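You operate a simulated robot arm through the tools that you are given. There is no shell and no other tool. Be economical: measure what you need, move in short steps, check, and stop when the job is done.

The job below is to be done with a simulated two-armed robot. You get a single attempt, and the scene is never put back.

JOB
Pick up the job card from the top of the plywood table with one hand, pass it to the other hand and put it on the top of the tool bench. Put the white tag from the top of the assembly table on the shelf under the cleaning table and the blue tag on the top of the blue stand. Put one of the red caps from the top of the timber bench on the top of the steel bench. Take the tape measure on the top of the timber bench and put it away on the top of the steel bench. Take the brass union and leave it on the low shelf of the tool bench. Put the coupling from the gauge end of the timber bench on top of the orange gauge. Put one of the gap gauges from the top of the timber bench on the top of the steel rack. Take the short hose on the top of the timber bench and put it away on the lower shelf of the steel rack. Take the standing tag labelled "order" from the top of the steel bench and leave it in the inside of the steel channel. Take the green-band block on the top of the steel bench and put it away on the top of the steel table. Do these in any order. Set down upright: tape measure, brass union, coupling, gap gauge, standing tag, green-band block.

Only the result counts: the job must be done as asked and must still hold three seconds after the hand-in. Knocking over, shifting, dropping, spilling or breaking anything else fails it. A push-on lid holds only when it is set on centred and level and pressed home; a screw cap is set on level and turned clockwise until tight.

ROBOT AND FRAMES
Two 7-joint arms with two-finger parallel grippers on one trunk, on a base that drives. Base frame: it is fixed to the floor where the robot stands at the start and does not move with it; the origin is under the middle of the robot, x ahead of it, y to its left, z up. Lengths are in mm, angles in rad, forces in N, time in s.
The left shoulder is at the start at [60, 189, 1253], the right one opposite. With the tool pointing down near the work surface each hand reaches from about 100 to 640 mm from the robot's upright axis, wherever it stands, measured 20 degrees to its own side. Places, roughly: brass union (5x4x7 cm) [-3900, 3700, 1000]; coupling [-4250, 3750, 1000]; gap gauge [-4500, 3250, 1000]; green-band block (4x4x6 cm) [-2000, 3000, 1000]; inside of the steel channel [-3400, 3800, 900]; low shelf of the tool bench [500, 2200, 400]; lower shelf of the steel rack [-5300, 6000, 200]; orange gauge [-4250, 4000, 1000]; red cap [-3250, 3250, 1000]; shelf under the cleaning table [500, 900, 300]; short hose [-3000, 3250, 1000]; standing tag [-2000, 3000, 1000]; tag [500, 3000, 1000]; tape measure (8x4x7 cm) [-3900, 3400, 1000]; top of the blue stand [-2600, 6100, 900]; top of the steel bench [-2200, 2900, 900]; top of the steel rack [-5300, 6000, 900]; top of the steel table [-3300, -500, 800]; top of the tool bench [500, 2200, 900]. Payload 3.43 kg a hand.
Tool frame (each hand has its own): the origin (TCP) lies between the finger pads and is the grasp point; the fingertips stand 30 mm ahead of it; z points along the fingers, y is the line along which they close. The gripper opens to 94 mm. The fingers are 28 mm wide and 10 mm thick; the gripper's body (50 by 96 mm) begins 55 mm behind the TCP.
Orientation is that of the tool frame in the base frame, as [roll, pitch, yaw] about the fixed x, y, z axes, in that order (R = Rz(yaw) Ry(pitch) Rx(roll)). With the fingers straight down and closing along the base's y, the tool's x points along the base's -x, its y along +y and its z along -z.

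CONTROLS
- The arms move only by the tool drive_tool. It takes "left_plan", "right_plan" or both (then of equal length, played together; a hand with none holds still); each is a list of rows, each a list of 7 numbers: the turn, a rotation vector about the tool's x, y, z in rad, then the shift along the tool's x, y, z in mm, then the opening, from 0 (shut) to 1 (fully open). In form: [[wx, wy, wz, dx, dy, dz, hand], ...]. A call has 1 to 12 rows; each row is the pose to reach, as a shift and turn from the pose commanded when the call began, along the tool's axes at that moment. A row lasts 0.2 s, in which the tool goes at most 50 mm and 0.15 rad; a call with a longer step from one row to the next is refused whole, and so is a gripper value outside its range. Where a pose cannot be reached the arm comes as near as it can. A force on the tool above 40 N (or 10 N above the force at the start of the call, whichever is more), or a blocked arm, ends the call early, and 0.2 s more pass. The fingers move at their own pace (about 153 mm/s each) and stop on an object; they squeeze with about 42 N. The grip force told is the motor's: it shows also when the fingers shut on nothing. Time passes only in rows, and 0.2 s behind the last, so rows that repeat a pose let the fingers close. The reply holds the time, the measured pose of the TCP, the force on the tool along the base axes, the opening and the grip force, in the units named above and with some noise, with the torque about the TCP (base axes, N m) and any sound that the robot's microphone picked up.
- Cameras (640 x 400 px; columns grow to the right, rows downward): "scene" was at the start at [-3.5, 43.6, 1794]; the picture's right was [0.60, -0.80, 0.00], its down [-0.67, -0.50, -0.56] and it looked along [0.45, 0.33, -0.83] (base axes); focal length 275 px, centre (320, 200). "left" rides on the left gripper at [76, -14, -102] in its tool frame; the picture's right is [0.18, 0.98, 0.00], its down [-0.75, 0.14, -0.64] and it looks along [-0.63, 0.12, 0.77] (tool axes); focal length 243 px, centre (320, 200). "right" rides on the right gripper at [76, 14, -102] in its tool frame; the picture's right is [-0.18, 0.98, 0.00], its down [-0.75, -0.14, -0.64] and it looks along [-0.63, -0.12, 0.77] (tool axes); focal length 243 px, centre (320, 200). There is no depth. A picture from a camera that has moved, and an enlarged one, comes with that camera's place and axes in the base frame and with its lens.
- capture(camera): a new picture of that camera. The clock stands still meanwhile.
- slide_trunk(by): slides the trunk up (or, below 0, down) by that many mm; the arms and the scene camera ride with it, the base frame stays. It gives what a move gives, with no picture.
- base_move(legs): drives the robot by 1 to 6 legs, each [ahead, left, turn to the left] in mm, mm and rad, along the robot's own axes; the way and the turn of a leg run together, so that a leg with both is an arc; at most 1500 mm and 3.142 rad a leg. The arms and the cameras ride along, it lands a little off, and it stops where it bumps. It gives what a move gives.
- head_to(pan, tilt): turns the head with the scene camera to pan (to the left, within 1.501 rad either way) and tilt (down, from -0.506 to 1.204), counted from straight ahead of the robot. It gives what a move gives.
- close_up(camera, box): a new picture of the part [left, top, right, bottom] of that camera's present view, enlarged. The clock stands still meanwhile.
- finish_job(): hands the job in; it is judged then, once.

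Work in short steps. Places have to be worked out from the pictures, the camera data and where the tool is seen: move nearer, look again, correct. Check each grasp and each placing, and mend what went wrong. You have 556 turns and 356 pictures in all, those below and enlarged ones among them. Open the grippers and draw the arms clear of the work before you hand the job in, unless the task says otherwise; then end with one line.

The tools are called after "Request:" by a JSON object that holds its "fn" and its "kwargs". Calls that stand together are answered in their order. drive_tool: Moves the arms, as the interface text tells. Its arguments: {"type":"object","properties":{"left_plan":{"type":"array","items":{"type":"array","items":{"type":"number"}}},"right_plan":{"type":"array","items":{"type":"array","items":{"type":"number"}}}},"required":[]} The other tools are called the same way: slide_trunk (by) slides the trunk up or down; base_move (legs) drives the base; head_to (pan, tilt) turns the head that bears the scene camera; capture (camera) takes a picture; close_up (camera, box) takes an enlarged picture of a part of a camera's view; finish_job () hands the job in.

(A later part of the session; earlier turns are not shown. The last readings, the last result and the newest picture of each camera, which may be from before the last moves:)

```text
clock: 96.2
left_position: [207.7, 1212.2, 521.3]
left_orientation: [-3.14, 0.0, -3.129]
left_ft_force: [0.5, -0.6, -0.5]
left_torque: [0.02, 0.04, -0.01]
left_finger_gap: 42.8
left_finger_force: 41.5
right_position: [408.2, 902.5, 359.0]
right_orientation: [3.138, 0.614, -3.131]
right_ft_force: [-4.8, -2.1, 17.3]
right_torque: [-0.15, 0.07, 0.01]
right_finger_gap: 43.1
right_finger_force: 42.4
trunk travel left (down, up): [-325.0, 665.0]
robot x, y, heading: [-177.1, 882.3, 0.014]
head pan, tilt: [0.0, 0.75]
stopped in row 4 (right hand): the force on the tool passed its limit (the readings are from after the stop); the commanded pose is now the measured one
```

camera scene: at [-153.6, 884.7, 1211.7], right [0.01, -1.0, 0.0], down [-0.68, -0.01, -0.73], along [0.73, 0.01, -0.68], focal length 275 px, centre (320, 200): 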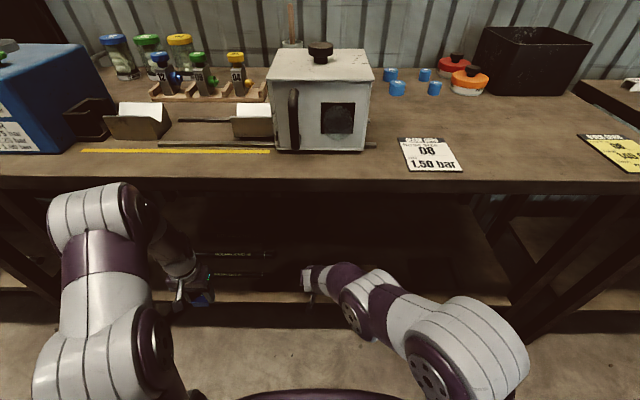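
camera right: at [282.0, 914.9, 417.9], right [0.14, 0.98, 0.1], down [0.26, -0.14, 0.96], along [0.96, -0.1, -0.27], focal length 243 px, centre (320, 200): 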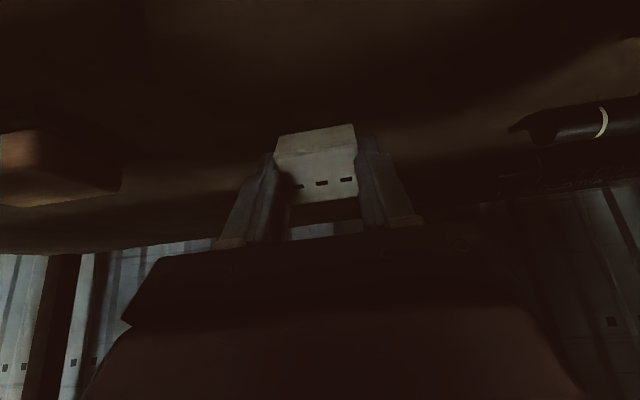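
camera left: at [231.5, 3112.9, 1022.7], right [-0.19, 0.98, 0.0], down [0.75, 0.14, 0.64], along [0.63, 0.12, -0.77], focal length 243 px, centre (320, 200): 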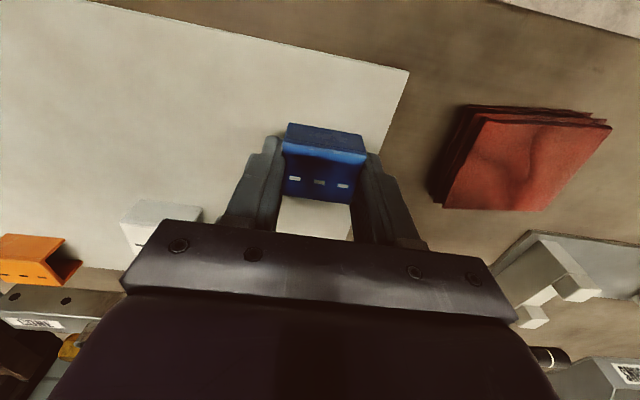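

Contact at z≈359. I release and withdraw the hand back along the fingers.

Request:
{"fn": "drive_tool", "kwargs": {"right_plan": [[0, 0, 0, -0.6, 0, -0.8, 0], [0, 0, 0, -0.6, 0, -0.8, 0.6], [0, 0, 0, -0.6, 0, -0.8, 1], [0, 0, 0, 0, 0, -30, 1], [0, 0, 0, 0, 0, -70, 1]]}}

Request:
{"fn": "capture", "kwargs": {"camera": "right"}}

```text
clock: 97.4
left_position: [210.0, 1211.9, 520.4]
left_orientation: [3.14, 0.0, -3.128]
left_ft_force: [0.3, 0.0, 1.0]
left_torque: [0.02, -0.01, 0.03]
left_finger_gap: 43.1
left_finger_force: 42.1
right_position: [365.3, 900.0, 411.9]
right_orientation: [3.139, 0.606, -3.13]
right_ft_force: [0.5, 0.7, -0.1]
right_torque: [0.04, 0.03, -0.01]
right_finger_gap: 93.8
right_finger_force: 0.0
trunk travel left (down, up): [-325.0, 665.0]
robot x, y, heading: [-173.2, 884.6, 0.008]
head pan, tilt: [0.0, 0.75]
```

```text
293 pictures are left
camera right: at [242.4, 913.5, 453.2], right [0.14, 0.98, 0.11], down [0.25, -0.14, 0.96], along [0.96, -0.11, -0.27], focal length 243 px, centre (320, 200)
```

right: 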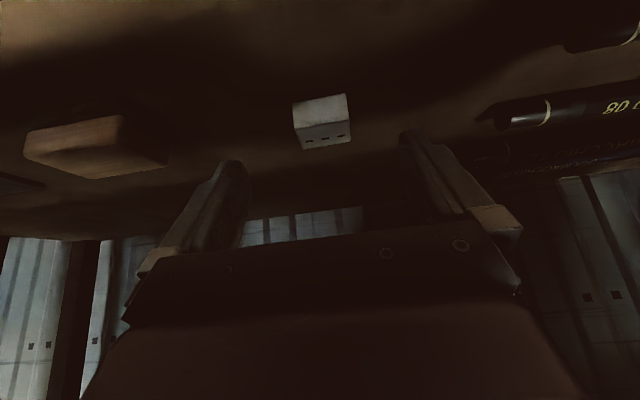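

The white tag rests on the shelf. I withdraw fully, back out, raise the trunk and look to the left area.

Request:
{"fn": "base_move", "kwargs": {"legs": [[-330, 0, 0]]}}

Request:
{"fn": "slide_trunk", "kwargs": {"by": 400}}

Request:
{"fn": "slide_trunk", "kwargs": {"by": 200}}

Request:
{"fn": "drive_tool", "kwargs": {"right_plan": [[0, 0.15, 0, 0, 0, 0, 1], [0, 0.3, 0, 0, 0, 0, 1], [0, 0.45, 0, 0, 0, 0, 1], [0, 0.604, 0, 0, 0, 0, 1]]}}

Request:
{"fn": "base_move", "kwargs": {"legs": [[0, 0, 1.57]]}}

Request:
{"fn": "head_to", "kwargs": {"pan": 0.5, "tilt": 0.25}}

Request:
{"fn": "capture", "kwargs": {"camera": "scene"}}

Request:
{"fn": "head_to", "kwargs": {"pan": 1.4, "tilt": 0.25}}

Request:
{"fn": "capture", "kwargs": {"camera": "scene"}}

```text
clock: 99.5
left_position: [-117.5, 1207.4, 518.9]
left_orientation: [3.141, 0.0, -3.135]
left_ft_force: [-0.1, 0.8, -0.7]
left_torque: [0.02, 0.0, 0.0]
left_finger_gap: 42.9
left_finger_force: 42.0
right_position: [37.4, 895.7, 412.7]
right_orientation: [3.14, 0.606, -3.133]
right_ft_force: [-0.2, -0.1, -0.7]
right_torque: [-0.02, 0.0, -0.02]
right_finger_gap: 94.0
right_finger_force: 0.0
trunk travel left (down, up): [-325.0, 665.0]
robot x, y, heading: [-501.9, 881.9, 0.015]
head pan, tilt: [0.0, 0.75]
```

```text
clock: 103.4
left_position: [-116.8, 1208.1, 919.0]
left_orientation: [-3.14, -0.001, -3.132]
left_ft_force: [1.0, 0.2, -0.1]
left_torque: [-0.01, 0.02, 0.0]
left_finger_gap: 42.8
left_finger_force: 42.0
right_position: [36.9, 894.9, 812.3]
right_orientation: [3.141, 0.608, -3.133]
right_ft_force: [0.6, -0.2, 0.8]
right_torque: [0.01, 0.03, 0.0]
right_finger_gap: 94.1
right_finger_force: 0.1
trunk travel left (down, up): [-725.0, 265.0]
robot x, y, heading: [-507.1, 878.8, 0.012]
head pan, tilt: [0.0, 0.75]
```

```text
clock: 105.5
left_position: [-117.8, 1206.9, 1120.5]
left_orientation: [3.141, 0.001, -3.134]
left_ft_force: [-0.5, 0.1, 0.2]
left_torque: [0.03, 0.0, 0.01]
left_finger_gap: 43.2
left_finger_force: 42.0
right_position: [36.5, 894.4, 1011.4]
right_orientation: [3.139, 0.608, -3.133]
right_ft_force: [-0.6, 0.7, -0.6]
right_torque: [0.02, -0.02, -0.01]
right_finger_gap: 93.8
right_finger_force: 0.0
trunk travel left (down, up): [-925.0, 65.0]
robot x, y, heading: [-506.3, 879.6, 0.011]
head pan, tilt: [0.0, 0.75]
```

```text
refused: row 4 steps farther than a row can; nothing moved
```

```text
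clock: 109.8
left_position: [-839.0, 1261.2, 1119.2]
left_orientation: [-3.141, 0.0, -1.544]
left_ft_force: [-0.4, -0.3, 0.3]
left_torque: [0.02, -0.03, -0.02]
left_finger_gap: 42.7
left_finger_force: 41.1
right_position: [-530.5, 1419.6, 1012.4]
right_orientation: [3.14, 0.608, -1.547]
right_ft_force: [-1.0, 0.0, 0.9]
right_torque: [0.0, -0.01, -0.01]
right_finger_gap: 93.9
right_finger_force: 0.0
trunk travel left (down, up): [-925.0, 65.0]
robot x, y, heading: [-507.7, 882.3, 1.598]
head pan, tilt: [0.0, 0.75]
```

```text
clock: 110.7
left_position: [-840.0, 1261.8, 1119.5]
left_orientation: [-3.141, 0.002, -1.545]
left_ft_force: [0.5, 0.2, 0.1]
left_torque: [-0.01, 0.02, 0.01]
left_finger_gap: 42.9
left_finger_force: 41.6
right_position: [-530.9, 1420.3, 1013.4]
right_orientation: [3.14, 0.606, -1.545]
right_ft_force: [0.5, 0.2, -0.1]
right_torque: [-0.01, 0.01, 0.02]
right_finger_gap: 93.8
right_finger_force: 0.1
trunk travel left (down, up): [-925.0, 65.0]
robot x, y, heading: [-502.9, 880.2, 1.6]
head pan, tilt: [0.499, 0.25]
```

```text
292 pictures are left
camera scene: at [-550.9, 901.1, 1856.7], right [0.86, 0.5, 0.0], down [0.12, -0.21, -0.97], along [-0.49, 0.84, -0.25], focal length 275 px, centre (320, 200)
```

scene: 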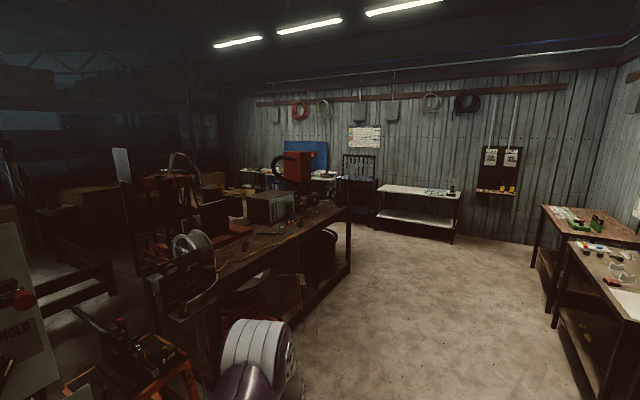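

```text
clock: 111.9
left_position: [-839.8, 1262.1, 1120.4]
left_orientation: [3.141, -0.002, -1.544]
left_ft_force: [0.1, -0.1, 0.0]
left_torque: [0.01, -0.04, 0.0]
left_finger_gap: 42.8
left_finger_force: 42.3
right_position: [-530.4, 1421.1, 1013.7]
right_orientation: [3.139, 0.608, -1.545]
right_ft_force: [0.7, -0.2, 0.3]
right_torque: [-0.01, 0.0, -0.04]
right_finger_gap: 93.8
right_finger_force: 0.0
trunk travel left (down, up): [-925.0, 65.0]
robot x, y, heading: [-504.2, 880.9, 1.604]
head pan, tilt: [1.4, 0.25]
```

```text
291 pictures are left
camera scene: at [-596.6, 833.8, 1856.8], right [0.14, 0.99, 0.0], down [0.24, -0.04, -0.97], along [-0.96, 0.14, -0.25], focal length 275 px, centre (320, 200)
```

scene: 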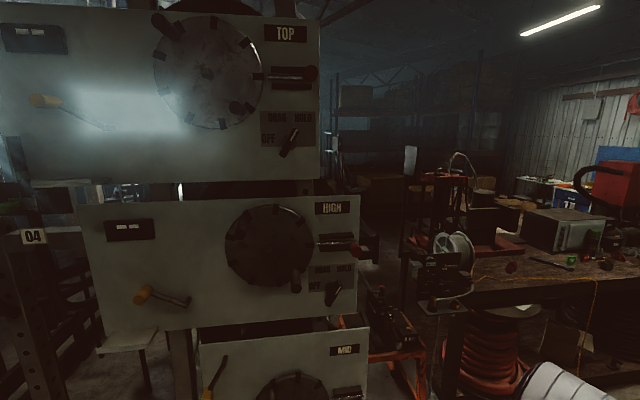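

I straighten the right hand and drive ahead up the aisle to about y=4300 to view the benches from there.

Request:
{"fn": "drive_tool", "kwargs": {"right_plan": [[0, 0.149, 0, 0, 0, -30, 1], [0, 0.298, 0, 0, 0, -60, 1], [0, 0.447, 0, 0, 0, -90, 1], [0, 0.596, 0, 0, 0, -100, 1], [0, 0.606, 0, 0, 0, -100, 1]]}}

Request:
{"fn": "base_move", "kwargs": {"legs": [[0, 0, -0.033], [1150, 0, 0], [1150, 0, 0], [1100, 0, 0]]}}

Request:
{"fn": "head_to", "kwargs": {"pan": 1.3, "tilt": 0.35}}

Request:
{"fn": "capture", "kwargs": {"camera": "scene"}}

Request:
{"fn": "head_to", "kwargs": {"pan": 0.6, "tilt": 0.25}}

Request:
{"fn": "capture", "kwargs": {"camera": "scene"}}

```text
clock: 113.1
left_position: [-839.5, 1260.7, 1119.1]
left_orientation: [3.141, 0.0, -1.545]
left_ft_force: [-0.1, -1.4, -0.1]
left_torque: [0.0, 0.0, 0.0]
left_finger_gap: 42.6
left_finger_force: 42.0
right_position: [-528.4, 1364.8, 1093.1]
right_orientation: [3.141, -0.001, -1.544]
right_ft_force: [0.7, -0.5, 0.1]
right_torque: [0.02, 0.02, -0.02]
right_finger_gap: 93.8
right_finger_force: 0.1
trunk travel left (down, up): [-925.0, 65.0]
robot x, y, heading: [-508.2, 877.9, 1.598]
head pan, tilt: [1.4, 0.25]
```

```text
clock: 129.9
left_position: [-951.8, 4616.8, 1119.6]
left_orientation: [-3.141, 0.0, -1.528]
left_ft_force: [-0.8, -0.5, 0.7]
left_torque: [-0.06, 0.0, 0.0]
left_finger_gap: 42.8
left_finger_force: 42.8
right_position: [-641.6, 4723.9, 1093.4]
right_orientation: [3.14, 0.003, -1.531]
right_ft_force: [0.1, 0.1, -0.4]
right_torque: [-0.02, 0.04, 0.01]
right_finger_gap: 94.0
right_finger_force: 0.1
trunk travel left (down, up): [-925.0, 65.0]
robot x, y, heading: [-608.2, 4240.5, 1.613]
head pan, tilt: [1.4, 0.25]
```

```text
clock: 130.6
left_position: [-950.8, 4616.3, 1118.6]
left_orientation: [-3.14, 0.002, -1.53]
left_ft_force: [0.0, 0.1, -0.2]
left_torque: [0.04, 0.0, -0.01]
left_finger_gap: 43.0
left_finger_force: 42.2
right_position: [-640.9, 4725.6, 1093.8]
right_orientation: [3.139, 0.001, -1.53]
right_ft_force: [0.1, 0.6, -0.7]
right_torque: [-0.01, 0.04, -0.01]
right_finger_gap: 94.1
right_finger_force: 0.1
trunk travel left (down, up): [-925.0, 65.0]
robot x, y, heading: [-607.7, 4238.8, 1.613]
head pan, tilt: [1.3, 0.351]
```

```text
290 pictures are left
camera scene: at [-699.4, 4202.1, 1847.4], right [0.23, 0.97, 0.0], down [0.33, -0.08, -0.94], along [-0.91, 0.21, -0.34], focal length 275 px, centre (320, 200)
```

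scene: 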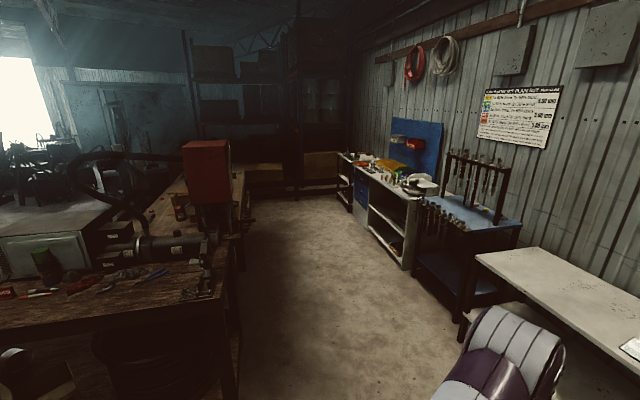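

```text
clock: 131.6
left_position: [-949.8, 4617.0, 1119.9]
left_orientation: [3.14, 0.001, -1.53]
left_ft_force: [0.3, 0.0, -0.3]
left_torque: [0.0, -0.02, -0.03]
left_finger_gap: 42.9
left_finger_force: 42.1
right_position: [-641.4, 4724.4, 1093.4]
right_orientation: [3.14, 0.002, -1.531]
right_ft_force: [-0.2, -0.1, 0.3]
right_torque: [0.02, 0.03, 0.01]
right_finger_gap: 93.9
right_finger_force: 0.0
trunk travel left (down, up): [-925.0, 65.0]
robot x, y, heading: [-610.5, 4241.8, 1.613]
head pan, tilt: [0.6, 0.25]
```

```text
289 pictures are left
camera scene: at [-664.7, 4255.5, 1856.8], right [0.8, 0.6, 0.0], down [0.15, -0.2, -0.97], along [-0.58, 0.78, -0.25], focal length 275 px, centre (320, 200)
```

scene: 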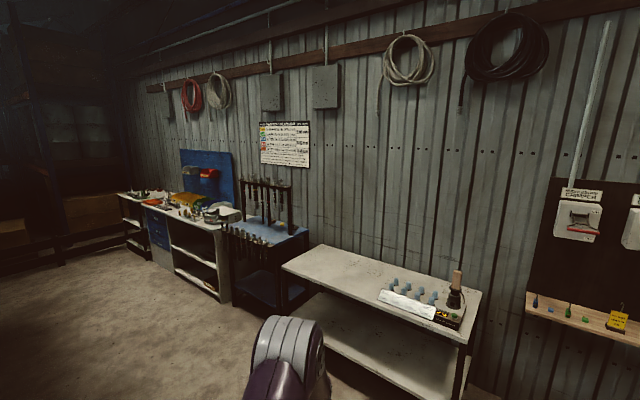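

The blue stand is the blue-topped one against the far wall. I drive ahead into the aisle and then left to face it.

Request:
{"fn": "base_move", "kwargs": {"legs": [[0, 0, -0.042], [600, 0, 0], [0, 1000, 0], [0, 1000, 0]]}}

Request:
{"fn": "head_to", "kwargs": {"pan": 0, "tilt": 0.6}}

Request:
{"fn": "capture", "kwargs": {"camera": "scene"}}

Request:
{"fn": "head_to", "kwargs": {"pan": 1.45, "tilt": 0.45}}

Request:
{"fn": "capture", "kwargs": {"camera": "scene"}}

```text
clock: 144.9
left_position: [-2904.1, 5280.1, 1119.2]
left_orientation: [3.139, 0.001, -1.616]
left_ft_force: [0.0, -0.8, -0.3]
left_torque: [0.0, -0.01, -0.03]
left_finger_gap: 42.8
left_finger_force: 41.8
right_position: [-2584.5, 5360.6, 1093.1]
right_orientation: [3.138, 0.002, -1.615]
right_ft_force: [0.1, -0.2, -0.7]
right_torque: [0.03, -0.01, 0.0]
right_finger_gap: 94.2
right_finger_force: 0.0
trunk travel left (down, up): [-925.0, 65.0]
robot x, y, heading: [-2595.3, 4875.8, 1.528]
head pan, tilt: [0.6, 0.25]
```

```text
clock: 145.9
left_position: [-2903.2, 5280.9, 1120.2]
left_orientation: [3.141, -0.001, -1.614]
left_ft_force: [0.2, -0.6, -0.3]
left_torque: [-0.02, -0.01, 0.02]
left_finger_gap: 42.9
left_finger_force: 42.0
right_position: [-2585.8, 5361.9, 1093.8]
right_orientation: [3.139, 0.0, -1.616]
right_ft_force: [-0.6, 0.4, -0.6]
right_torque: [-0.01, -0.01, -0.01]
right_finger_gap: 94.1
right_finger_force: 0.0
trunk travel left (down, up): [-925.0, 65.0]
robot x, y, heading: [-2597.4, 4876.6, 1.528]
head pan, tilt: [0.0, 0.6]
```

```text
288 pictures are left
camera scene: at [-2596.7, 4905.1, 1824.6], right [1.0, -0.04, 0.0], down [-0.02, -0.56, -0.83], along [0.04, 0.82, -0.56], focal length 275 px, centre (320, 200)
```

scene: 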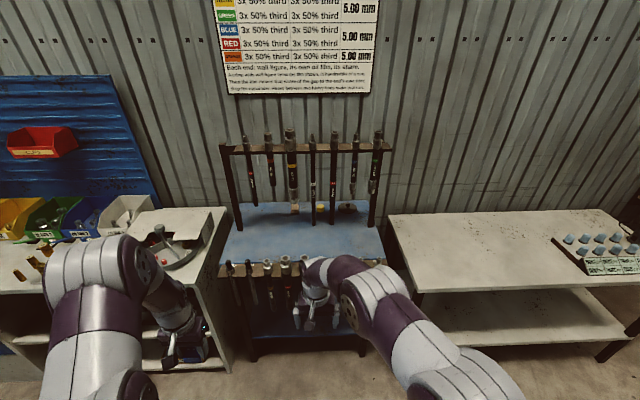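

```text
clock: 147.4
left_position: [-2903.3, 5281.0, 1119.3]
left_orientation: [3.141, -0.001, -1.616]
left_ft_force: [-0.7, -0.3, 0.4]
left_torque: [0.01, -0.02, 0.03]
left_finger_gap: 42.8
left_finger_force: 41.7
right_position: [-2585.2, 5362.5, 1092.6]
right_orientation: [3.138, 0.001, -1.618]
right_ft_force: [0.4, -0.1, -0.5]
right_torque: [0.02, 0.01, -0.04]
right_finger_gap: 93.8
right_finger_force: 0.1
trunk travel left (down, up): [-925.0, 65.0]
robot x, y, heading: [-2592.8, 4875.7, 1.526]
head pan, tilt: [1.45, 0.45]
```

```text
287 pictures are left
camera scene: at [-2691.5, 4832.0, 1838.1], right [0.16, 0.99, 0.0], down [0.43, -0.07, -0.9], along [-0.89, 0.15, -0.44], focal length 275 px, centre (320, 200)
```

scene: 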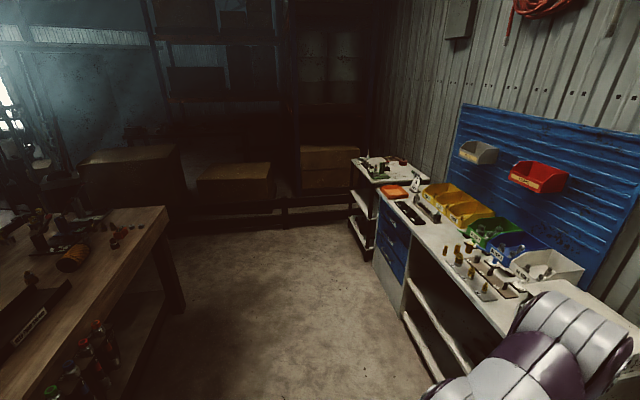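

The blue top lies at y≈5800–6230 with hammers hanging at the back. I pull the right hand back, then drive up to it.

Request:
{"fn": "drive_tool", "kwargs": {"right_plan": [[0, 0, 0, 40, 0, -10, 1], [0, 0, 0, 80, 0, -20, 1], [0, 0, 0, 120, 0, -30, 1], [0, 0, 0, 160, 0, -40, 1]]}}

Request:
{"fn": "base_move", "kwargs": {"legs": [[0, 0, 0.043], [450, 0, 0]]}}

Request:
{"fn": "head_to", "kwargs": {"pan": 0, "tilt": 0.75}}

Request:
{"fn": "capture", "kwargs": {"camera": "scene"}}

Request:
{"fn": "capture", "kwargs": {"camera": "left"}}

```text
clock: 148.4
left_position: [-2903.2, 5278.6, 1120.4]
left_orientation: [3.141, 0.002, -1.614]
left_ft_force: [0.3, -0.2, 0.0]
left_torque: [0.0, 0.0, 0.01]
left_finger_gap: 43.0
left_finger_force: 41.6
right_position: [-2597.3, 5201.4, 1132.1]
right_orientation: [3.14, 0.002, -1.616]
right_ft_force: [-1.1, 0.1, 0.4]
right_torque: [0.02, -0.01, 0.02]
right_finger_gap: 93.9
right_finger_force: 0.1
trunk travel left (down, up): [-925.0, 65.0]
robot x, y, heading: [-2598.0, 4875.5, 1.53]
head pan, tilt: [1.45, 0.45]
```

```text
clock: 151.6
left_position: [-2920.6, 5718.5, 1120.8]
left_orientation: [3.14, 0.001, -1.575]
left_ft_force: [0.4, 0.2, -0.2]
left_torque: [0.04, 0.04, 0.02]
left_finger_gap: 43.1
left_finger_force: 41.9
right_position: [-2609.3, 5655.0, 1131.1]
right_orientation: [3.14, 0.002, -1.574]
right_ft_force: [-0.4, 0.1, -0.2]
right_torque: [-0.01, -0.02, -0.01]
right_finger_gap: 94.2
right_finger_force: 0.1
trunk travel left (down, up): [-925.0, 65.0]
robot x, y, heading: [-2595.7, 5326.9, 1.564]
head pan, tilt: [1.45, 0.45]
```

```text
clock: 153.1
left_position: [-2918.4, 5719.4, 1120.9]
left_orientation: [3.141, 0.001, -1.574]
left_ft_force: [-0.2, 0.1, 0.4]
left_torque: [0.03, 0.0, 0.0]
left_finger_gap: 42.8
left_finger_force: 42.1
right_position: [-2609.9, 5656.3, 1132.2]
right_orientation: [3.14, 0.003, -1.573]
right_ft_force: [0.2, -0.3, 0.4]
right_torque: [0.01, -0.02, 0.04]
right_finger_gap: 94.1
right_finger_force: 0.0
trunk travel left (down, up): [-925.0, 65.0]
robot x, y, heading: [-2595.9, 5326.8, 1.572]
head pan, tilt: [0.0, 0.75]
```

```text
286 pictures are left
camera scene: at [-2597.5, 5351.5, 1811.7], right [1.0, 0.0, 0.0], down [0.0, -0.68, -0.73], along [0.0, 0.73, -0.68], focal length 275 px, centre (320, 200)
```

scene: 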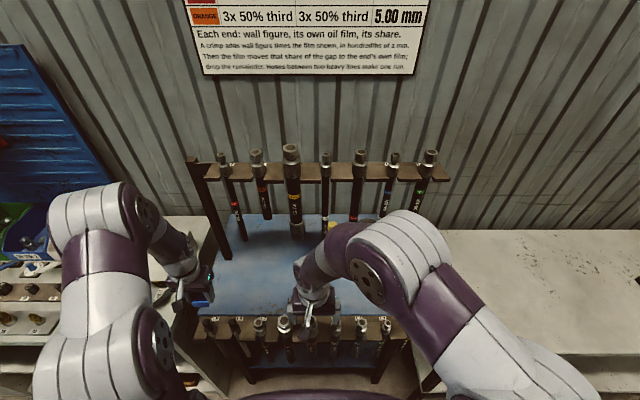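

```text
285 pictures are left
camera left: at [-2906.7, 5644.4, 1221.8], right [-0.98, -0.18, 0.0], down [-0.14, 0.75, 0.64], along [-0.12, 0.63, -0.77], focal length 243 px, centre (320, 200)
```

left: 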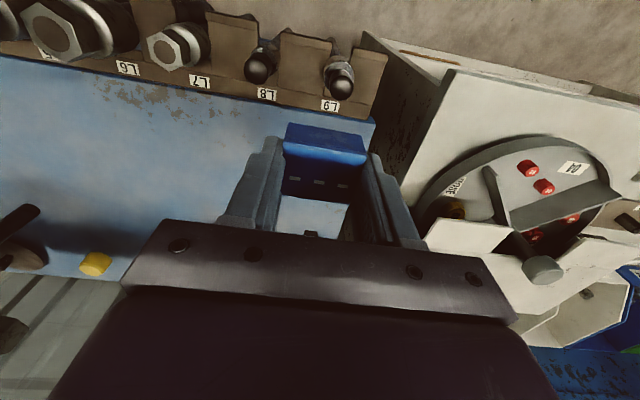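

The blue top is clear at ≈[-2820,5870]. I move the left hand there and lower partly.

Request:
{"fn": "drive_tool", "kwargs": {"left_plan": [[0, 0, 0, -38, -25, 0, 0], [0, 0, 0, -76, -50, 0, 0], [0, 0, 0, -113, -75, 0, 0], [0, 0, 0, -150, -100, 0, 0], [0, 0, 0, -150, -100, 45, 0], [0, 0, 0, -150, -100, 90, 0], [0, 0, 0, -150, -100, 135, 0]]}}

Request:
{"fn": "capture", "kwargs": {"camera": "left"}}

Request:
{"fn": "capture", "kwargs": {"camera": "scene"}}

```text
clock: 154.7
left_position: [-2820.1, 5868.6, 983.6]
left_orientation: [-3.14, 0.0, -1.575]
left_ft_force: [0.0, 0.6, -1.1]
left_torque: [0.01, -0.01, -0.04]
left_finger_gap: 42.8
left_finger_force: 42.1
right_position: [-2610.7, 5657.8, 1131.3]
right_orientation: [3.141, -0.001, -1.574]
right_ft_force: [0.4, -0.9, -0.3]
right_torque: [-0.03, 0.0, -0.02]
right_finger_gap: 94.0
right_finger_force: 0.0
trunk travel left (down, up): [-925.0, 65.0]
robot x, y, heading: [-2596.0, 5326.3, 1.561]
head pan, tilt: [0.0, 0.75]
```

```text
284 pictures are left
camera left: at [-2805.8, 5793.7, 1085.4], right [-0.98, -0.18, 0.0], down [-0.14, 0.75, 0.64], along [-0.12, 0.63, -0.77], focal length 243 px, centre (320, 200)
```

left: 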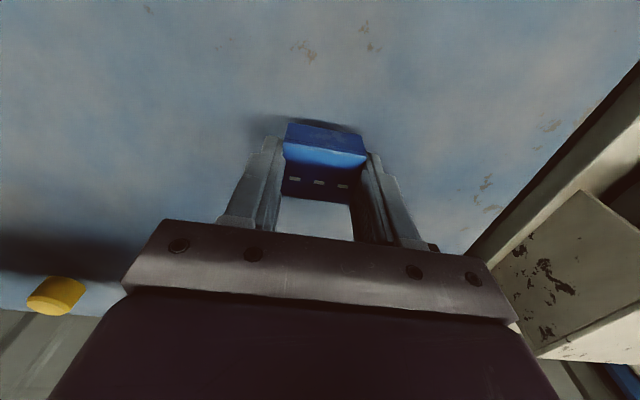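

```text
283 pictures are left
camera scene: at [-2597.2, 5353.4, 1811.8], right [1.0, 0.0, 0.0], down [0.0, -0.68, -0.73], along [0.0, 0.73, -0.68], focal length 275 px, centre (320, 200)
```

scene: 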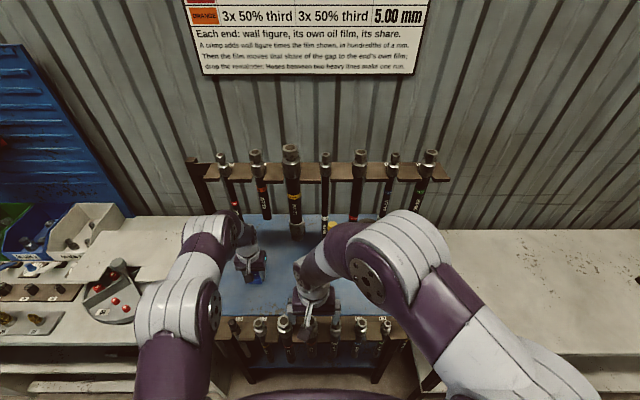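

Shadow close beneath; lower in steps until contact.

Request:
{"fn": "drive_tool", "kwargs": {"left_plan": [[0, 0, 0, 0, 0, 25, 0], [0, 0, 0, 0, 0, 40, 0], [0, 0, 0, 0, 0, 46, 0], [0, 0, 0, 0, 0, 50, 0], [0, 0, 0, 0, 0, 54, 0]]}}

```text
clock: 155.4
left_position: [-2819.5, 5870.4, 953.9]
left_orientation: [3.138, 0.018, -1.573]
left_ft_force: [0.3, -17.6, 34.9]
left_torque: [-0.57, 0.0, 0.0]
left_finger_gap: 43.0
left_finger_force: 42.3
right_position: [-2608.8, 5651.1, 1133.0]
right_orientation: [3.14, 0.004, -1.574]
right_ft_force: [0.0, -0.6, 0.8]
right_torque: [-0.01, 0.0, -0.05]
right_finger_gap: 94.1
right_finger_force: 0.1
trunk travel left (down, up): [-925.0, 65.0]
robot x, y, heading: [-2595.7, 5326.3, 1.57]
head pan, tilt: [0.0, 0.75]
stopped in row 3 (left hand): the force on the tool passed its limit (the readings are from after the stop); the commanded pose is now the measured one
```

Contact at z≈954, so the stand's top is near 918. Ease up, release, withdraw.

Request:
{"fn": "drive_tool", "kwargs": {"left_plan": [[0, 0, 0, 0, 0, -1.5, 0], [0, 0, 0, 0, 0, -1.5, 0.4], [0, 0, 0, 0, 0, -1.5, 1], [0, 0, 0, 0, 0, -40, 1], [0, 0, 0, 0, 0, -85, 1], [0, 0, 0, 0, 0, -130, 1], [0, 0, 0, 0, 0, -170, 1]]}}

Request:
{"fn": "capture", "kwargs": {"camera": "left"}}

```text
clock: 157.0
left_position: [-2821.4, 5870.6, 1121.9]
left_orientation: [3.139, 0.013, -1.575]
left_ft_force: [0.1, 0.3, -1.8]
left_torque: [-0.03, 0.01, -0.02]
left_finger_gap: 93.9
left_finger_force: 0.1
right_position: [-2610.6, 5654.1, 1131.7]
right_orientation: [3.139, 0.003, -1.574]
right_ft_force: [0.1, -0.4, 0.5]
right_torque: [0.02, 0.01, -0.02]
right_finger_gap: 94.1
right_finger_force: 0.2
trunk travel left (down, up): [-925.0, 65.0]
robot x, y, heading: [-2597.3, 5325.2, 1.567]
head pan, tilt: [0.0, 0.75]
```

```text
282 pictures are left
camera left: at [-2807.5, 5793.3, 1221.8], right [-0.98, -0.18, 0.0], down [-0.14, 0.74, 0.65], along [-0.12, 0.64, -0.76], focal length 243 px, centre (320, 200)
```

left: 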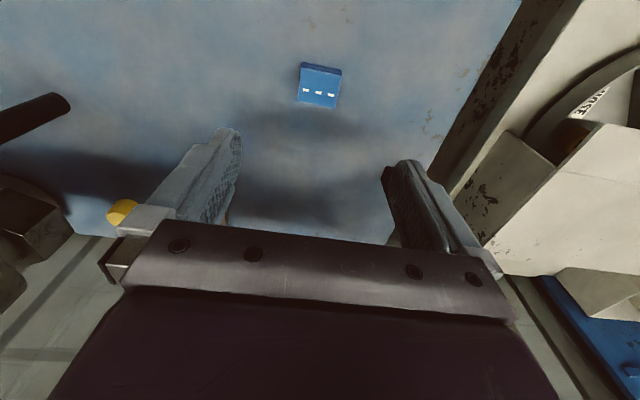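

Blue tag placed. Now back off, drive toward x≈-3700, and turn round to the timber bench.

Request:
{"fn": "drive_tool", "kwargs": {"left_plan": [[0, 0, 0, 40, 0, 0, 1], [0, 0, 0, 80, 0, 0, 1], [0, 0, 0, 120, 0, 0, 1], [0, 0, 0, 160, 0, 0, 1]]}}

Request:
{"fn": "base_move", "kwargs": {"legs": [[-420, 0, 0], [0, 1100, 0], [0, 0, 3.14]]}}

Request:
{"fn": "head_to", "kwargs": {"pan": 0, "tilt": 0.55}}

Request:
{"fn": "capture", "kwargs": {"camera": "scene"}}

```text
clock: 158.0
left_position: [-2821.5, 5706.7, 1115.1]
left_orientation: [3.14, 0.016, -1.574]
left_ft_force: [0.3, -0.8, -0.8]
left_torque: [0.01, -0.02, 0.03]
left_finger_gap: 93.9
left_finger_force: 0.1
right_position: [-2611.6, 5654.1, 1131.9]
right_orientation: [3.14, 0.003, -1.574]
right_ft_force: [0.4, 0.7, -0.2]
right_torque: [0.0, -0.02, -0.01]
right_finger_gap: 94.1
right_finger_force: 0.1
trunk travel left (down, up): [-925.0, 65.0]
robot x, y, heading: [-2595.1, 5328.3, 1.575]
head pan, tilt: [0.0, 0.75]
```

```text
clock: 173.2
left_position: [-3453.2, 4543.9, 1115.3]
left_orientation: [3.141, 0.013, 1.621]
left_ft_force: [-0.5, -0.4, -0.4]
left_torque: [0.01, -0.03, -0.03]
left_finger_gap: 94.1
left_finger_force: 0.0
right_position: [-3666.8, 4586.7, 1132.7]
right_orientation: [3.14, 0.001, 1.619]
right_ft_force: [0.2, 0.6, -0.1]
right_torque: [-0.01, -0.02, -0.04]
right_finger_gap: 93.9
right_finger_force: 0.1
trunk travel left (down, up): [-925.0, 65.0]
robot x, y, heading: [-3696.5, 4913.5, -1.521]
head pan, tilt: [0.0, 0.75]
```

```text
clock: 174.0
left_position: [-3453.0, 4544.8, 1113.4]
left_orientation: [3.14, 0.012, 1.623]
left_ft_force: [-0.2, -0.1, -0.3]
left_torque: [0.01, -0.02, 0.02]
left_finger_gap: 94.0
left_finger_force: 0.0
right_position: [-3665.5, 4587.2, 1131.6]
right_orientation: [3.141, 0.002, 1.621]
right_ft_force: [-0.6, 0.3, 0.3]
right_torque: [0.03, -0.02, 0.02]
right_finger_gap: 94.3
right_finger_force: 0.0
trunk travel left (down, up): [-925.0, 65.0]
robot x, y, heading: [-3697.4, 4911.2, -1.525]
head pan, tilt: [0.0, 0.55]
```

```text
281 pictures are left
camera scene: at [-3695.9, 4884.7, 1829.0], right [-1.0, -0.05, 0.0], down [-0.03, 0.52, -0.85], along [0.04, -0.85, -0.52], focal length 275 px, centre (320, 200)
```

scene: 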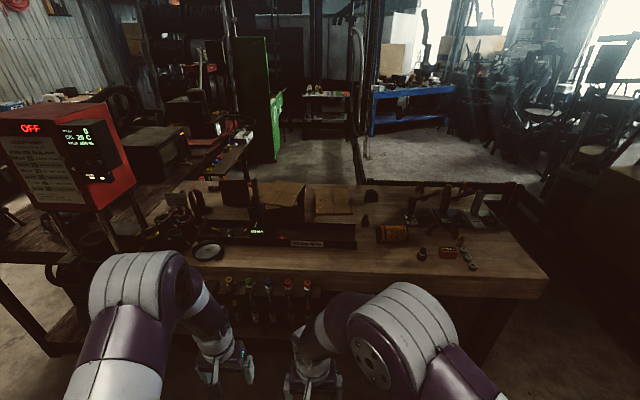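

The timber bench is ahead; enlarge its top.

Request:
{"fn": "close_up", "kwargs": {"camera": "scene", "box": [160, 150, 360, 275]}}

Request:
{"fn": "close_up", "kwargs": {"camera": "scene", "box": [340, 160, 560, 300]}}

```text
3.20 times, centred on (260, 212) of scene
camera zoom: at [-3695.9, 4884.7, 1829.0], right [-1.0, -0.05, 0.0], down [-0.03, 0.52, -0.85], along [0.04, -0.85, -0.52], focal length 880 px, centre (512, 160)
```

zoom: 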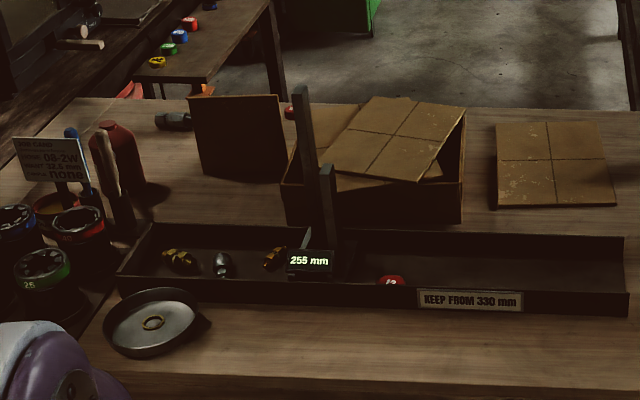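

```text
2.86 times, centred on (450, 230) of scene
camera zoom: at [-3695.9, 4884.7, 1829.0], right [-1.0, -0.05, 0.0], down [-0.03, 0.52, -0.85], along [0.04, -0.85, -0.52], focal length 786 px, centre (-51, 114)
```

zoom: 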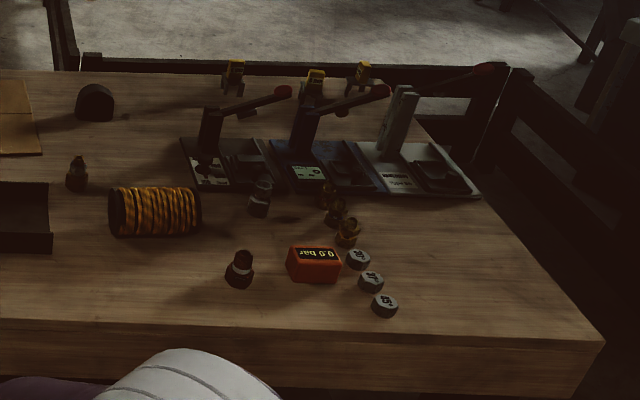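

I square up and move closer, toward the gauge end, to see the fittings.

Request:
{"fn": "base_move", "kwargs": {"legs": [[0, 0, -0.046], [0, -500, 0], [450, 0, 0]]}}

Request:
{"fn": "head_to", "kwargs": {"pan": 0, "tilt": 0.8}}

Request:
{"fn": "capture", "kwargs": {"camera": "scene"}}

Request:
{"fn": "capture", "kwargs": {"camera": "right"}}

Request:
{"fn": "capture", "kwargs": {"camera": "left"}}

```text
clock: 179.7
left_position: [-3980.4, 4085.4, 1115.1]
left_orientation: [3.14, 0.016, 1.567]
left_ft_force: [-0.8, 0.1, 0.7]
left_torque: [-0.03, 0.03, -0.01]
left_finger_gap: 94.0
left_finger_force: 0.1
right_position: [-4190.3, 4139.1, 1131.6]
right_orientation: [3.141, 0.001, 1.568]
right_ft_force: [0.9, 0.4, 0.0]
right_torque: [-0.02, 0.01, -0.02]
right_finger_gap: 93.9
right_finger_force: 0.1
trunk travel left (down, up): [-925.0, 65.0]
robot x, y, heading: [-4204.2, 4468.6, -1.578]
head pan, tilt: [0.0, 0.55]
```

```text
clock: 180.4
left_position: [-3980.9, 4084.5, 1113.2]
left_orientation: [3.139, 0.014, 1.568]
left_ft_force: [-0.9, 0.1, -0.9]
left_torque: [-0.02, 0.03, 0.01]
left_finger_gap: 93.9
left_finger_force: 0.1
right_position: [-4189.8, 4137.3, 1132.1]
right_orientation: [3.138, 0.0, 1.569]
right_ft_force: [0.5, 0.7, 0.5]
right_torque: [0.02, -0.01, 0.02]
right_finger_gap: 94.2
right_finger_force: 0.1
trunk travel left (down, up): [-925.0, 65.0]
robot x, y, heading: [-4203.6, 4466.7, -1.575]
head pan, tilt: [0.0, 0.799]
```

```text
278 pictures are left
camera scene: at [-4205.0, 4445.1, 1807.8], right [-1.0, 0.0, 0.0], down [0.0, 0.72, -0.7], along [0.0, -0.7, -0.72], focal length 275 px, centre (320, 200)
```

scene: 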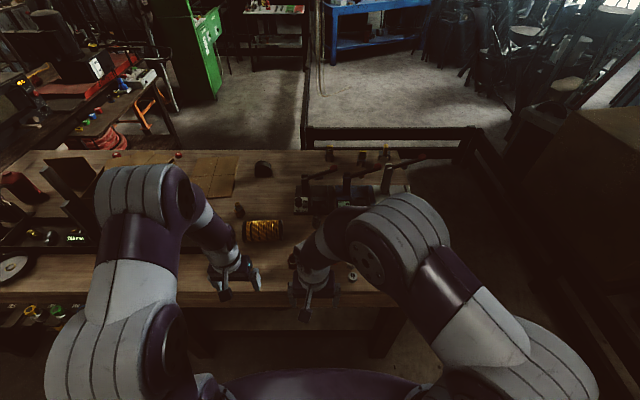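

```text
277 pictures are left
camera right: at [-4177.2, 4213.2, 1233.9], right [0.98, -0.19, 0.0], down [-0.14, -0.75, 0.64], along [-0.12, -0.63, -0.77], focal length 243 px, centre (320, 200)
```

right: 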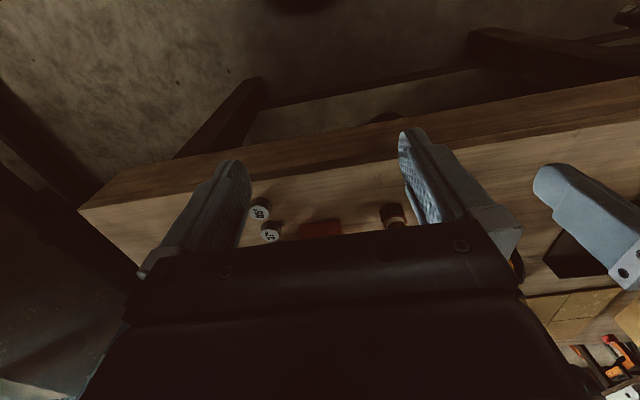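

```text
276 pictures are left
camera left: at [-3995.7, 4162.6, 1215.1], right [0.98, 0.18, 0.0], down [0.14, -0.75, 0.65], along [0.12, -0.64, -0.76], focal length 243 px, centre (320, 200)
```

left: 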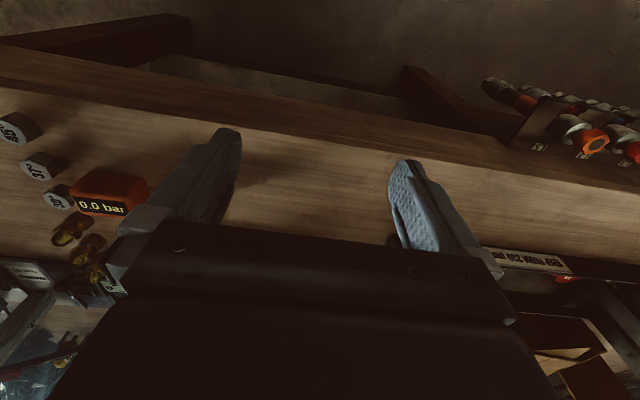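

Move 170 mm closer so the right camera looks over the fittings.

Request:
{"fn": "base_move", "kwargs": {"legs": [[190, 0, 0]]}}

Request:
{"fn": "capture", "kwargs": {"camera": "right"}}

Request:
{"fn": "close_up", "kwargs": {"camera": "left", "box": [0, 60, 240, 260]}}

```text
clock: 182.0
left_position: [-3984.5, 3892.1, 1115.7]
left_orientation: [3.14, 0.016, 1.562]
left_ft_force: [0.3, 0.5, 0.1]
left_torque: [-0.05, -0.05, 0.01]
left_finger_gap: 93.9
left_finger_force: 0.1
right_position: [-4194.4, 3946.3, 1133.0]
right_orientation: [3.139, 0.002, 1.561]
right_ft_force: [0.5, -0.3, -0.4]
right_torque: [-0.03, 0.0, 0.02]
right_finger_gap: 94.0
right_finger_force: 0.1
trunk travel left (down, up): [-925.0, 65.0]
robot x, y, heading: [-4206.0, 4267.9, -1.577]
head pan, tilt: [0.0, 0.799]
```

```text
275 pictures are left
camera right: at [-4179.6, 4022.8, 1234.7], right [0.98, -0.19, 0.0], down [-0.15, -0.75, 0.64], along [-0.12, -0.63, -0.76], focal length 243 px, centre (320, 200)
```

right: 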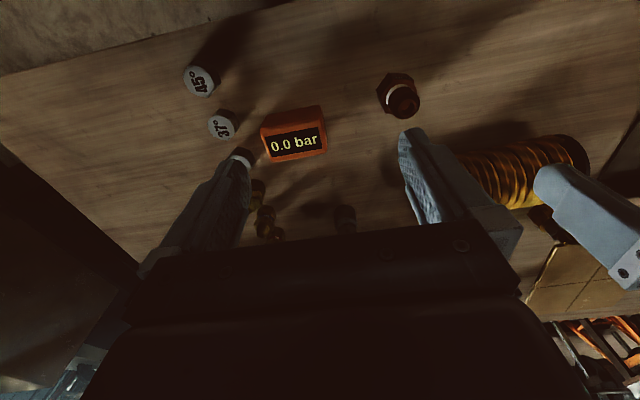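

```text
2.00 times, centred on (120, 160) of left
camera zoom: at [-3998.5, 3971.0, 1216.1], right [0.98, 0.18, 0.0], down [0.13, -0.74, 0.65], along [0.11, -0.64, -0.76], focal length 485 px, centre (720, 280)
```

zoom: 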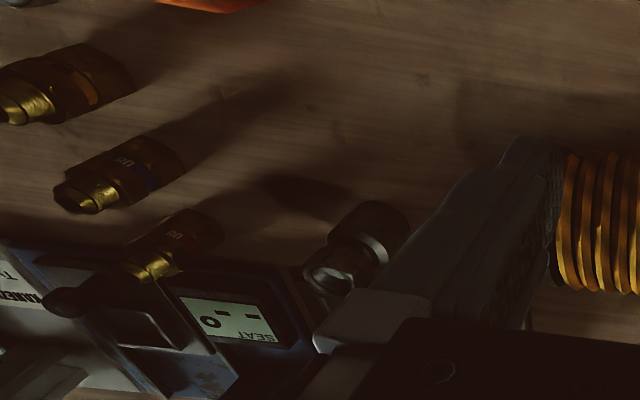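

Candidates: a hex piece with a white ring at ≈[-4095,3905], a steel one at ≈[-4242,3688], three brass ones further. I move the right hand ahead for a closer look.

Request:
{"fn": "drive_tool", "kwargs": {"right_plan": [[0, 0, 0, -45, 0, 0, 1], [0, 0, 0, -90, 0, 0, 1], [0, 0, 0, -130, 0, 0, 1]]}}

Request:
{"fn": "capture", "kwargs": {"camera": "right"}}

Request:
{"fn": "close_up", "kwargs": {"camera": "right", "box": [200, 40, 440, 200]}}

```text
clock: 182.8
left_position: [-3983.0, 3887.3, 1113.1]
left_orientation: [3.14, 0.012, 1.562]
left_ft_force: [0.3, -0.4, 0.3]
left_torque: [0.01, 0.01, -0.01]
left_finger_gap: 93.9
left_finger_force: 0.2
right_position: [-4190.8, 3812.2, 1132.3]
right_orientation: [3.139, 0.001, 1.562]
right_ft_force: [0.4, -0.7, 0.3]
right_torque: [0.03, -0.02, -0.04]
right_finger_gap: 94.0
right_finger_force: 0.1
trunk travel left (down, up): [-925.0, 65.0]
robot x, y, heading: [-4206.4, 4273.4, -1.574]
head pan, tilt: [0.0, 0.799]
```

```text
273 pictures are left
camera right: at [-4177.2, 3888.1, 1235.1], right [0.98, -0.19, 0.0], down [-0.15, -0.75, 0.64], along [-0.12, -0.63, -0.77], focal length 243 px, centre (320, 200)
```

right: 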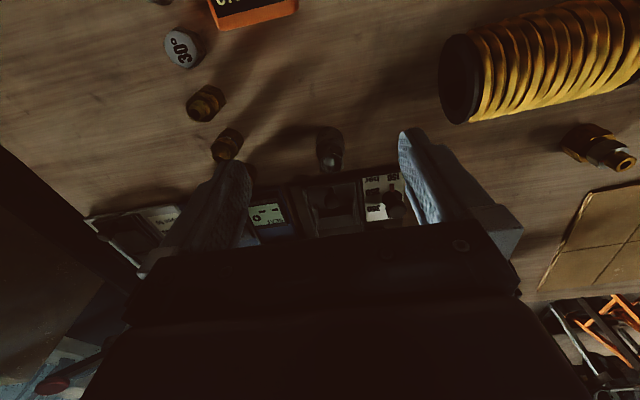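

```text
2.50 times, centred on (320, 120) of right
camera zoom: at [-4177.2, 3888.1, 1235.1], right [0.98, -0.19, 0.0], down [-0.15, -0.75, 0.64], along [-0.12, -0.63, -0.77], focal length 606 px, centre (320, 400)
```

zoom: 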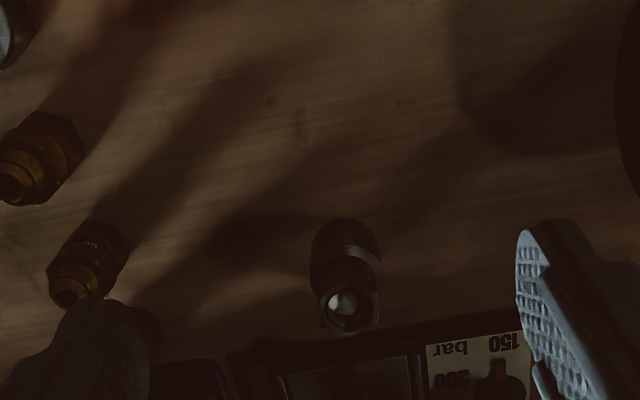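

The brass union shows at ≈[-3830,3630]. I look closer at the white-ringed piece by the gauge.

Request:
{"fn": "drive_tool", "kwargs": {"right_plan": [[0, 0, 0, 45, 0, 0, 1], [0, 0, 0, 90, 0, 0, 1], [0, 0, 0, 130, 10, 10, 1], [0, 0, 0, 165, 30, 30, 1], [0, 0, 0, 190, 40, 60, 1]]}}

Request:
{"fn": "capture", "kwargs": {"camera": "right"}}

Request:
{"fn": "close_up", "kwargs": {"camera": "right", "box": [240, 80, 420, 230]}}

```text
clock: 184.0
left_position: [-3983.9, 3890.2, 1115.2]
left_orientation: [3.14, 0.015, 1.563]
left_ft_force: [0.0, 1.2, 0.1]
left_torque: [-0.02, 0.03, 0.0]
left_finger_gap: 93.9
left_finger_force: 0.1
right_position: [-4151.8, 4006.3, 1072.5]
right_orientation: [3.14, 0.002, 1.563]
right_ft_force: [0.0, 0.2, 0.0]
right_torque: [0.01, -0.01, -0.01]
right_finger_gap: 94.0
right_finger_force: 0.0
trunk travel left (down, up): [-925.0, 65.0]
robot x, y, heading: [-4208.0, 4275.5, -1.576]
head pan, tilt: [0.0, 0.799]
```

```text
271 pictures are left
camera right: at [-4137.7, 4081.7, 1174.7], right [0.98, -0.19, 0.0], down [-0.15, -0.75, 0.64], along [-0.12, -0.63, -0.77], focal length 243 px, centre (320, 200)
```

right: 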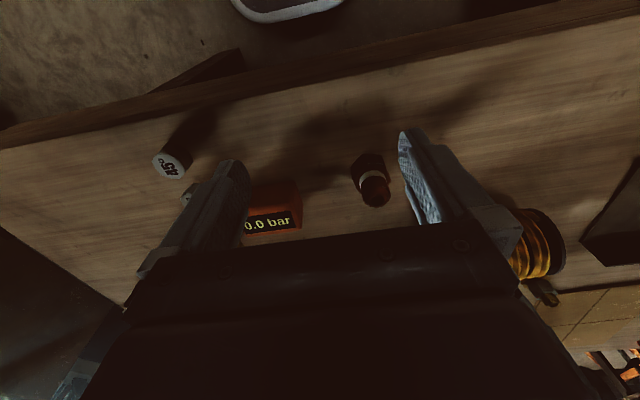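

```text
2.67 times, centred on (330, 155) of right
camera zoom: at [-4137.7, 4081.7, 1174.7], right [0.98, -0.19, 0.0], down [-0.15, -0.75, 0.64], along [-0.12, -0.63, -0.77], focal length 647 px, centre (293, 320)
```

zoom: 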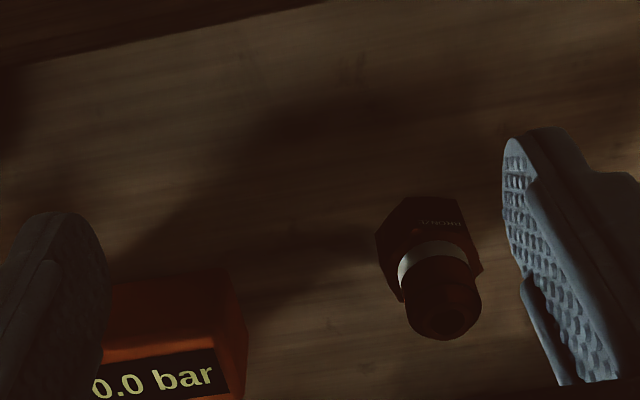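

Enlarge it further to read its marking.

Request:
{"fn": "close_up", "kwargs": {"camera": "right", "box": [335, 140, 405, 220]}}

Request:
{"fn": "close_up", "kwargs": {"camera": "scene", "box": [220, 140, 420, 270]}}

```text
5.00 times, centred on (370, 180) of right
camera zoom: at [-4137.7, 4081.7, 1174.7], right [0.98, -0.19, 0.0], down [-0.15, -0.75, 0.64], along [-0.12, -0.63, -0.77], focal length 1213 px, centre (70, 300)
```

zoom: 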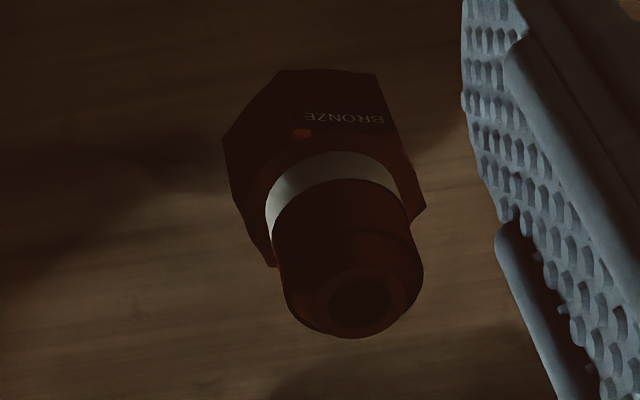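

```text
3.08 times, centred on (320, 205) of scene
camera zoom: at [-4205.0, 4252.3, 1807.8], right [-1.0, 0.01, 0.0], down [0.01, 0.72, -0.7], along [-0.01, -0.7, -0.72], focal length 846 px, centre (320, 185)
```

zoom: 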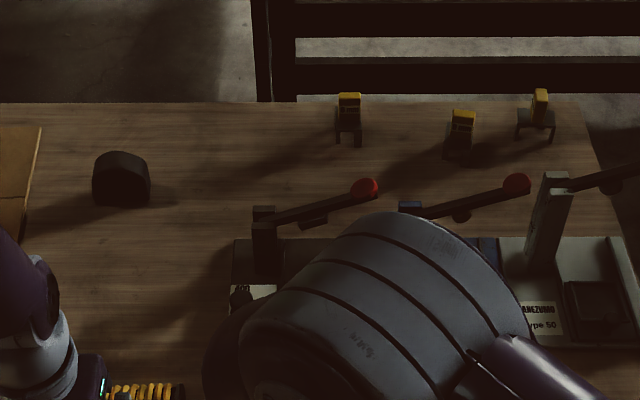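

This one is a BRONZE union (a decoy). I look closely at the steel piece and the three brass ones by moving the right hand further over, higher.

Request:
{"fn": "drive_tool", "kwargs": {"right_plan": [[0, 0, 0, -45, 0, -15, 1], [0, 0, 0, -90, -10, -30, 1], [0, 0, 0, -130, -30, -40, 1], [0, 0, 0, -160, -65, -40, 1], [0, 0, 0, -160, -110, -40, 1], [0, 0, 0, -160, -150, -40, 1]]}}

Request:
{"fn": "capture", "kwargs": {"camera": "right"}}

```text
clock: 185.4
left_position: [-3985.9, 3890.6, 1115.0]
left_orientation: [3.14, 0.016, 1.563]
left_ft_force: [0.2, 0.5, -0.6]
left_torque: [0.02, 0.0, 0.01]
left_finger_gap: 93.9
left_finger_force: 0.1
right_position: [-4304.2, 3842.3, 1113.1]
right_orientation: [3.14, 0.004, 1.562]
right_ft_force: [-0.5, 0.3, -0.1]
right_torque: [0.0, 0.01, -0.02]
right_finger_gap: 93.9
right_finger_force: 0.1
trunk travel left (down, up): [-925.0, 65.0]
robot x, y, heading: [-4205.0, 4269.3, -1.578]
head pan, tilt: [0.0, 0.799]
```

```text
267 pictures are left
camera right: at [-4289.8, 3917.6, 1216.1], right [0.98, -0.19, 0.0], down [-0.15, -0.75, 0.64], along [-0.12, -0.63, -0.77], focal length 243 px, centre (320, 200)
```

right: 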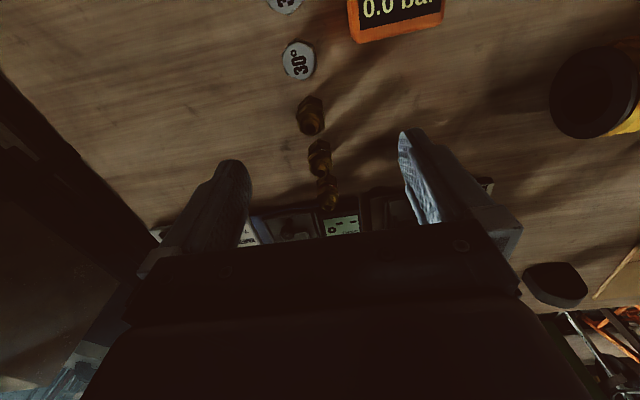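

Request:
{"fn": "close_up", "kwargs": {"camera": "right", "box": [270, 80, 370, 220]}}

Request:
{"fn": "close_up", "kwargs": {"camera": "left", "box": [0, 60, 220, 230]}}

```text
2.86 times, centred on (320, 150) of right
camera zoom: at [-4289.8, 3917.6, 1216.1], right [0.98, -0.19, 0.0], down [-0.15, -0.75, 0.64], along [-0.12, -0.63, -0.77], focal length 693 px, centre (320, 343)
```

zoom: 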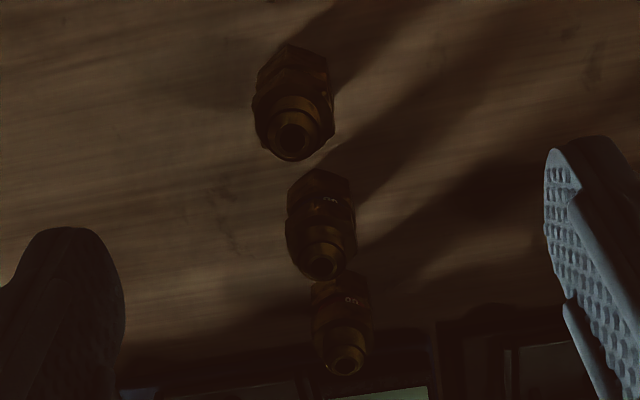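

```text
2.35 times, centred on (110, 145) of left
camera zoom: at [-3999.7, 3969.0, 1215.7], right [0.98, 0.18, 0.0], down [0.13, -0.75, 0.65], along [0.12, -0.64, -0.76], focal length 571 px, centre (814, 329)
```

zoom: 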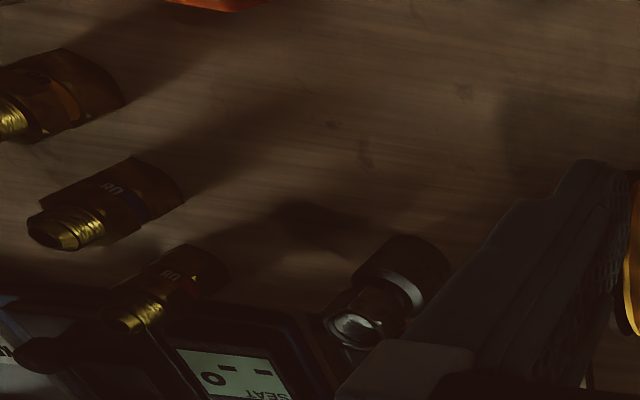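

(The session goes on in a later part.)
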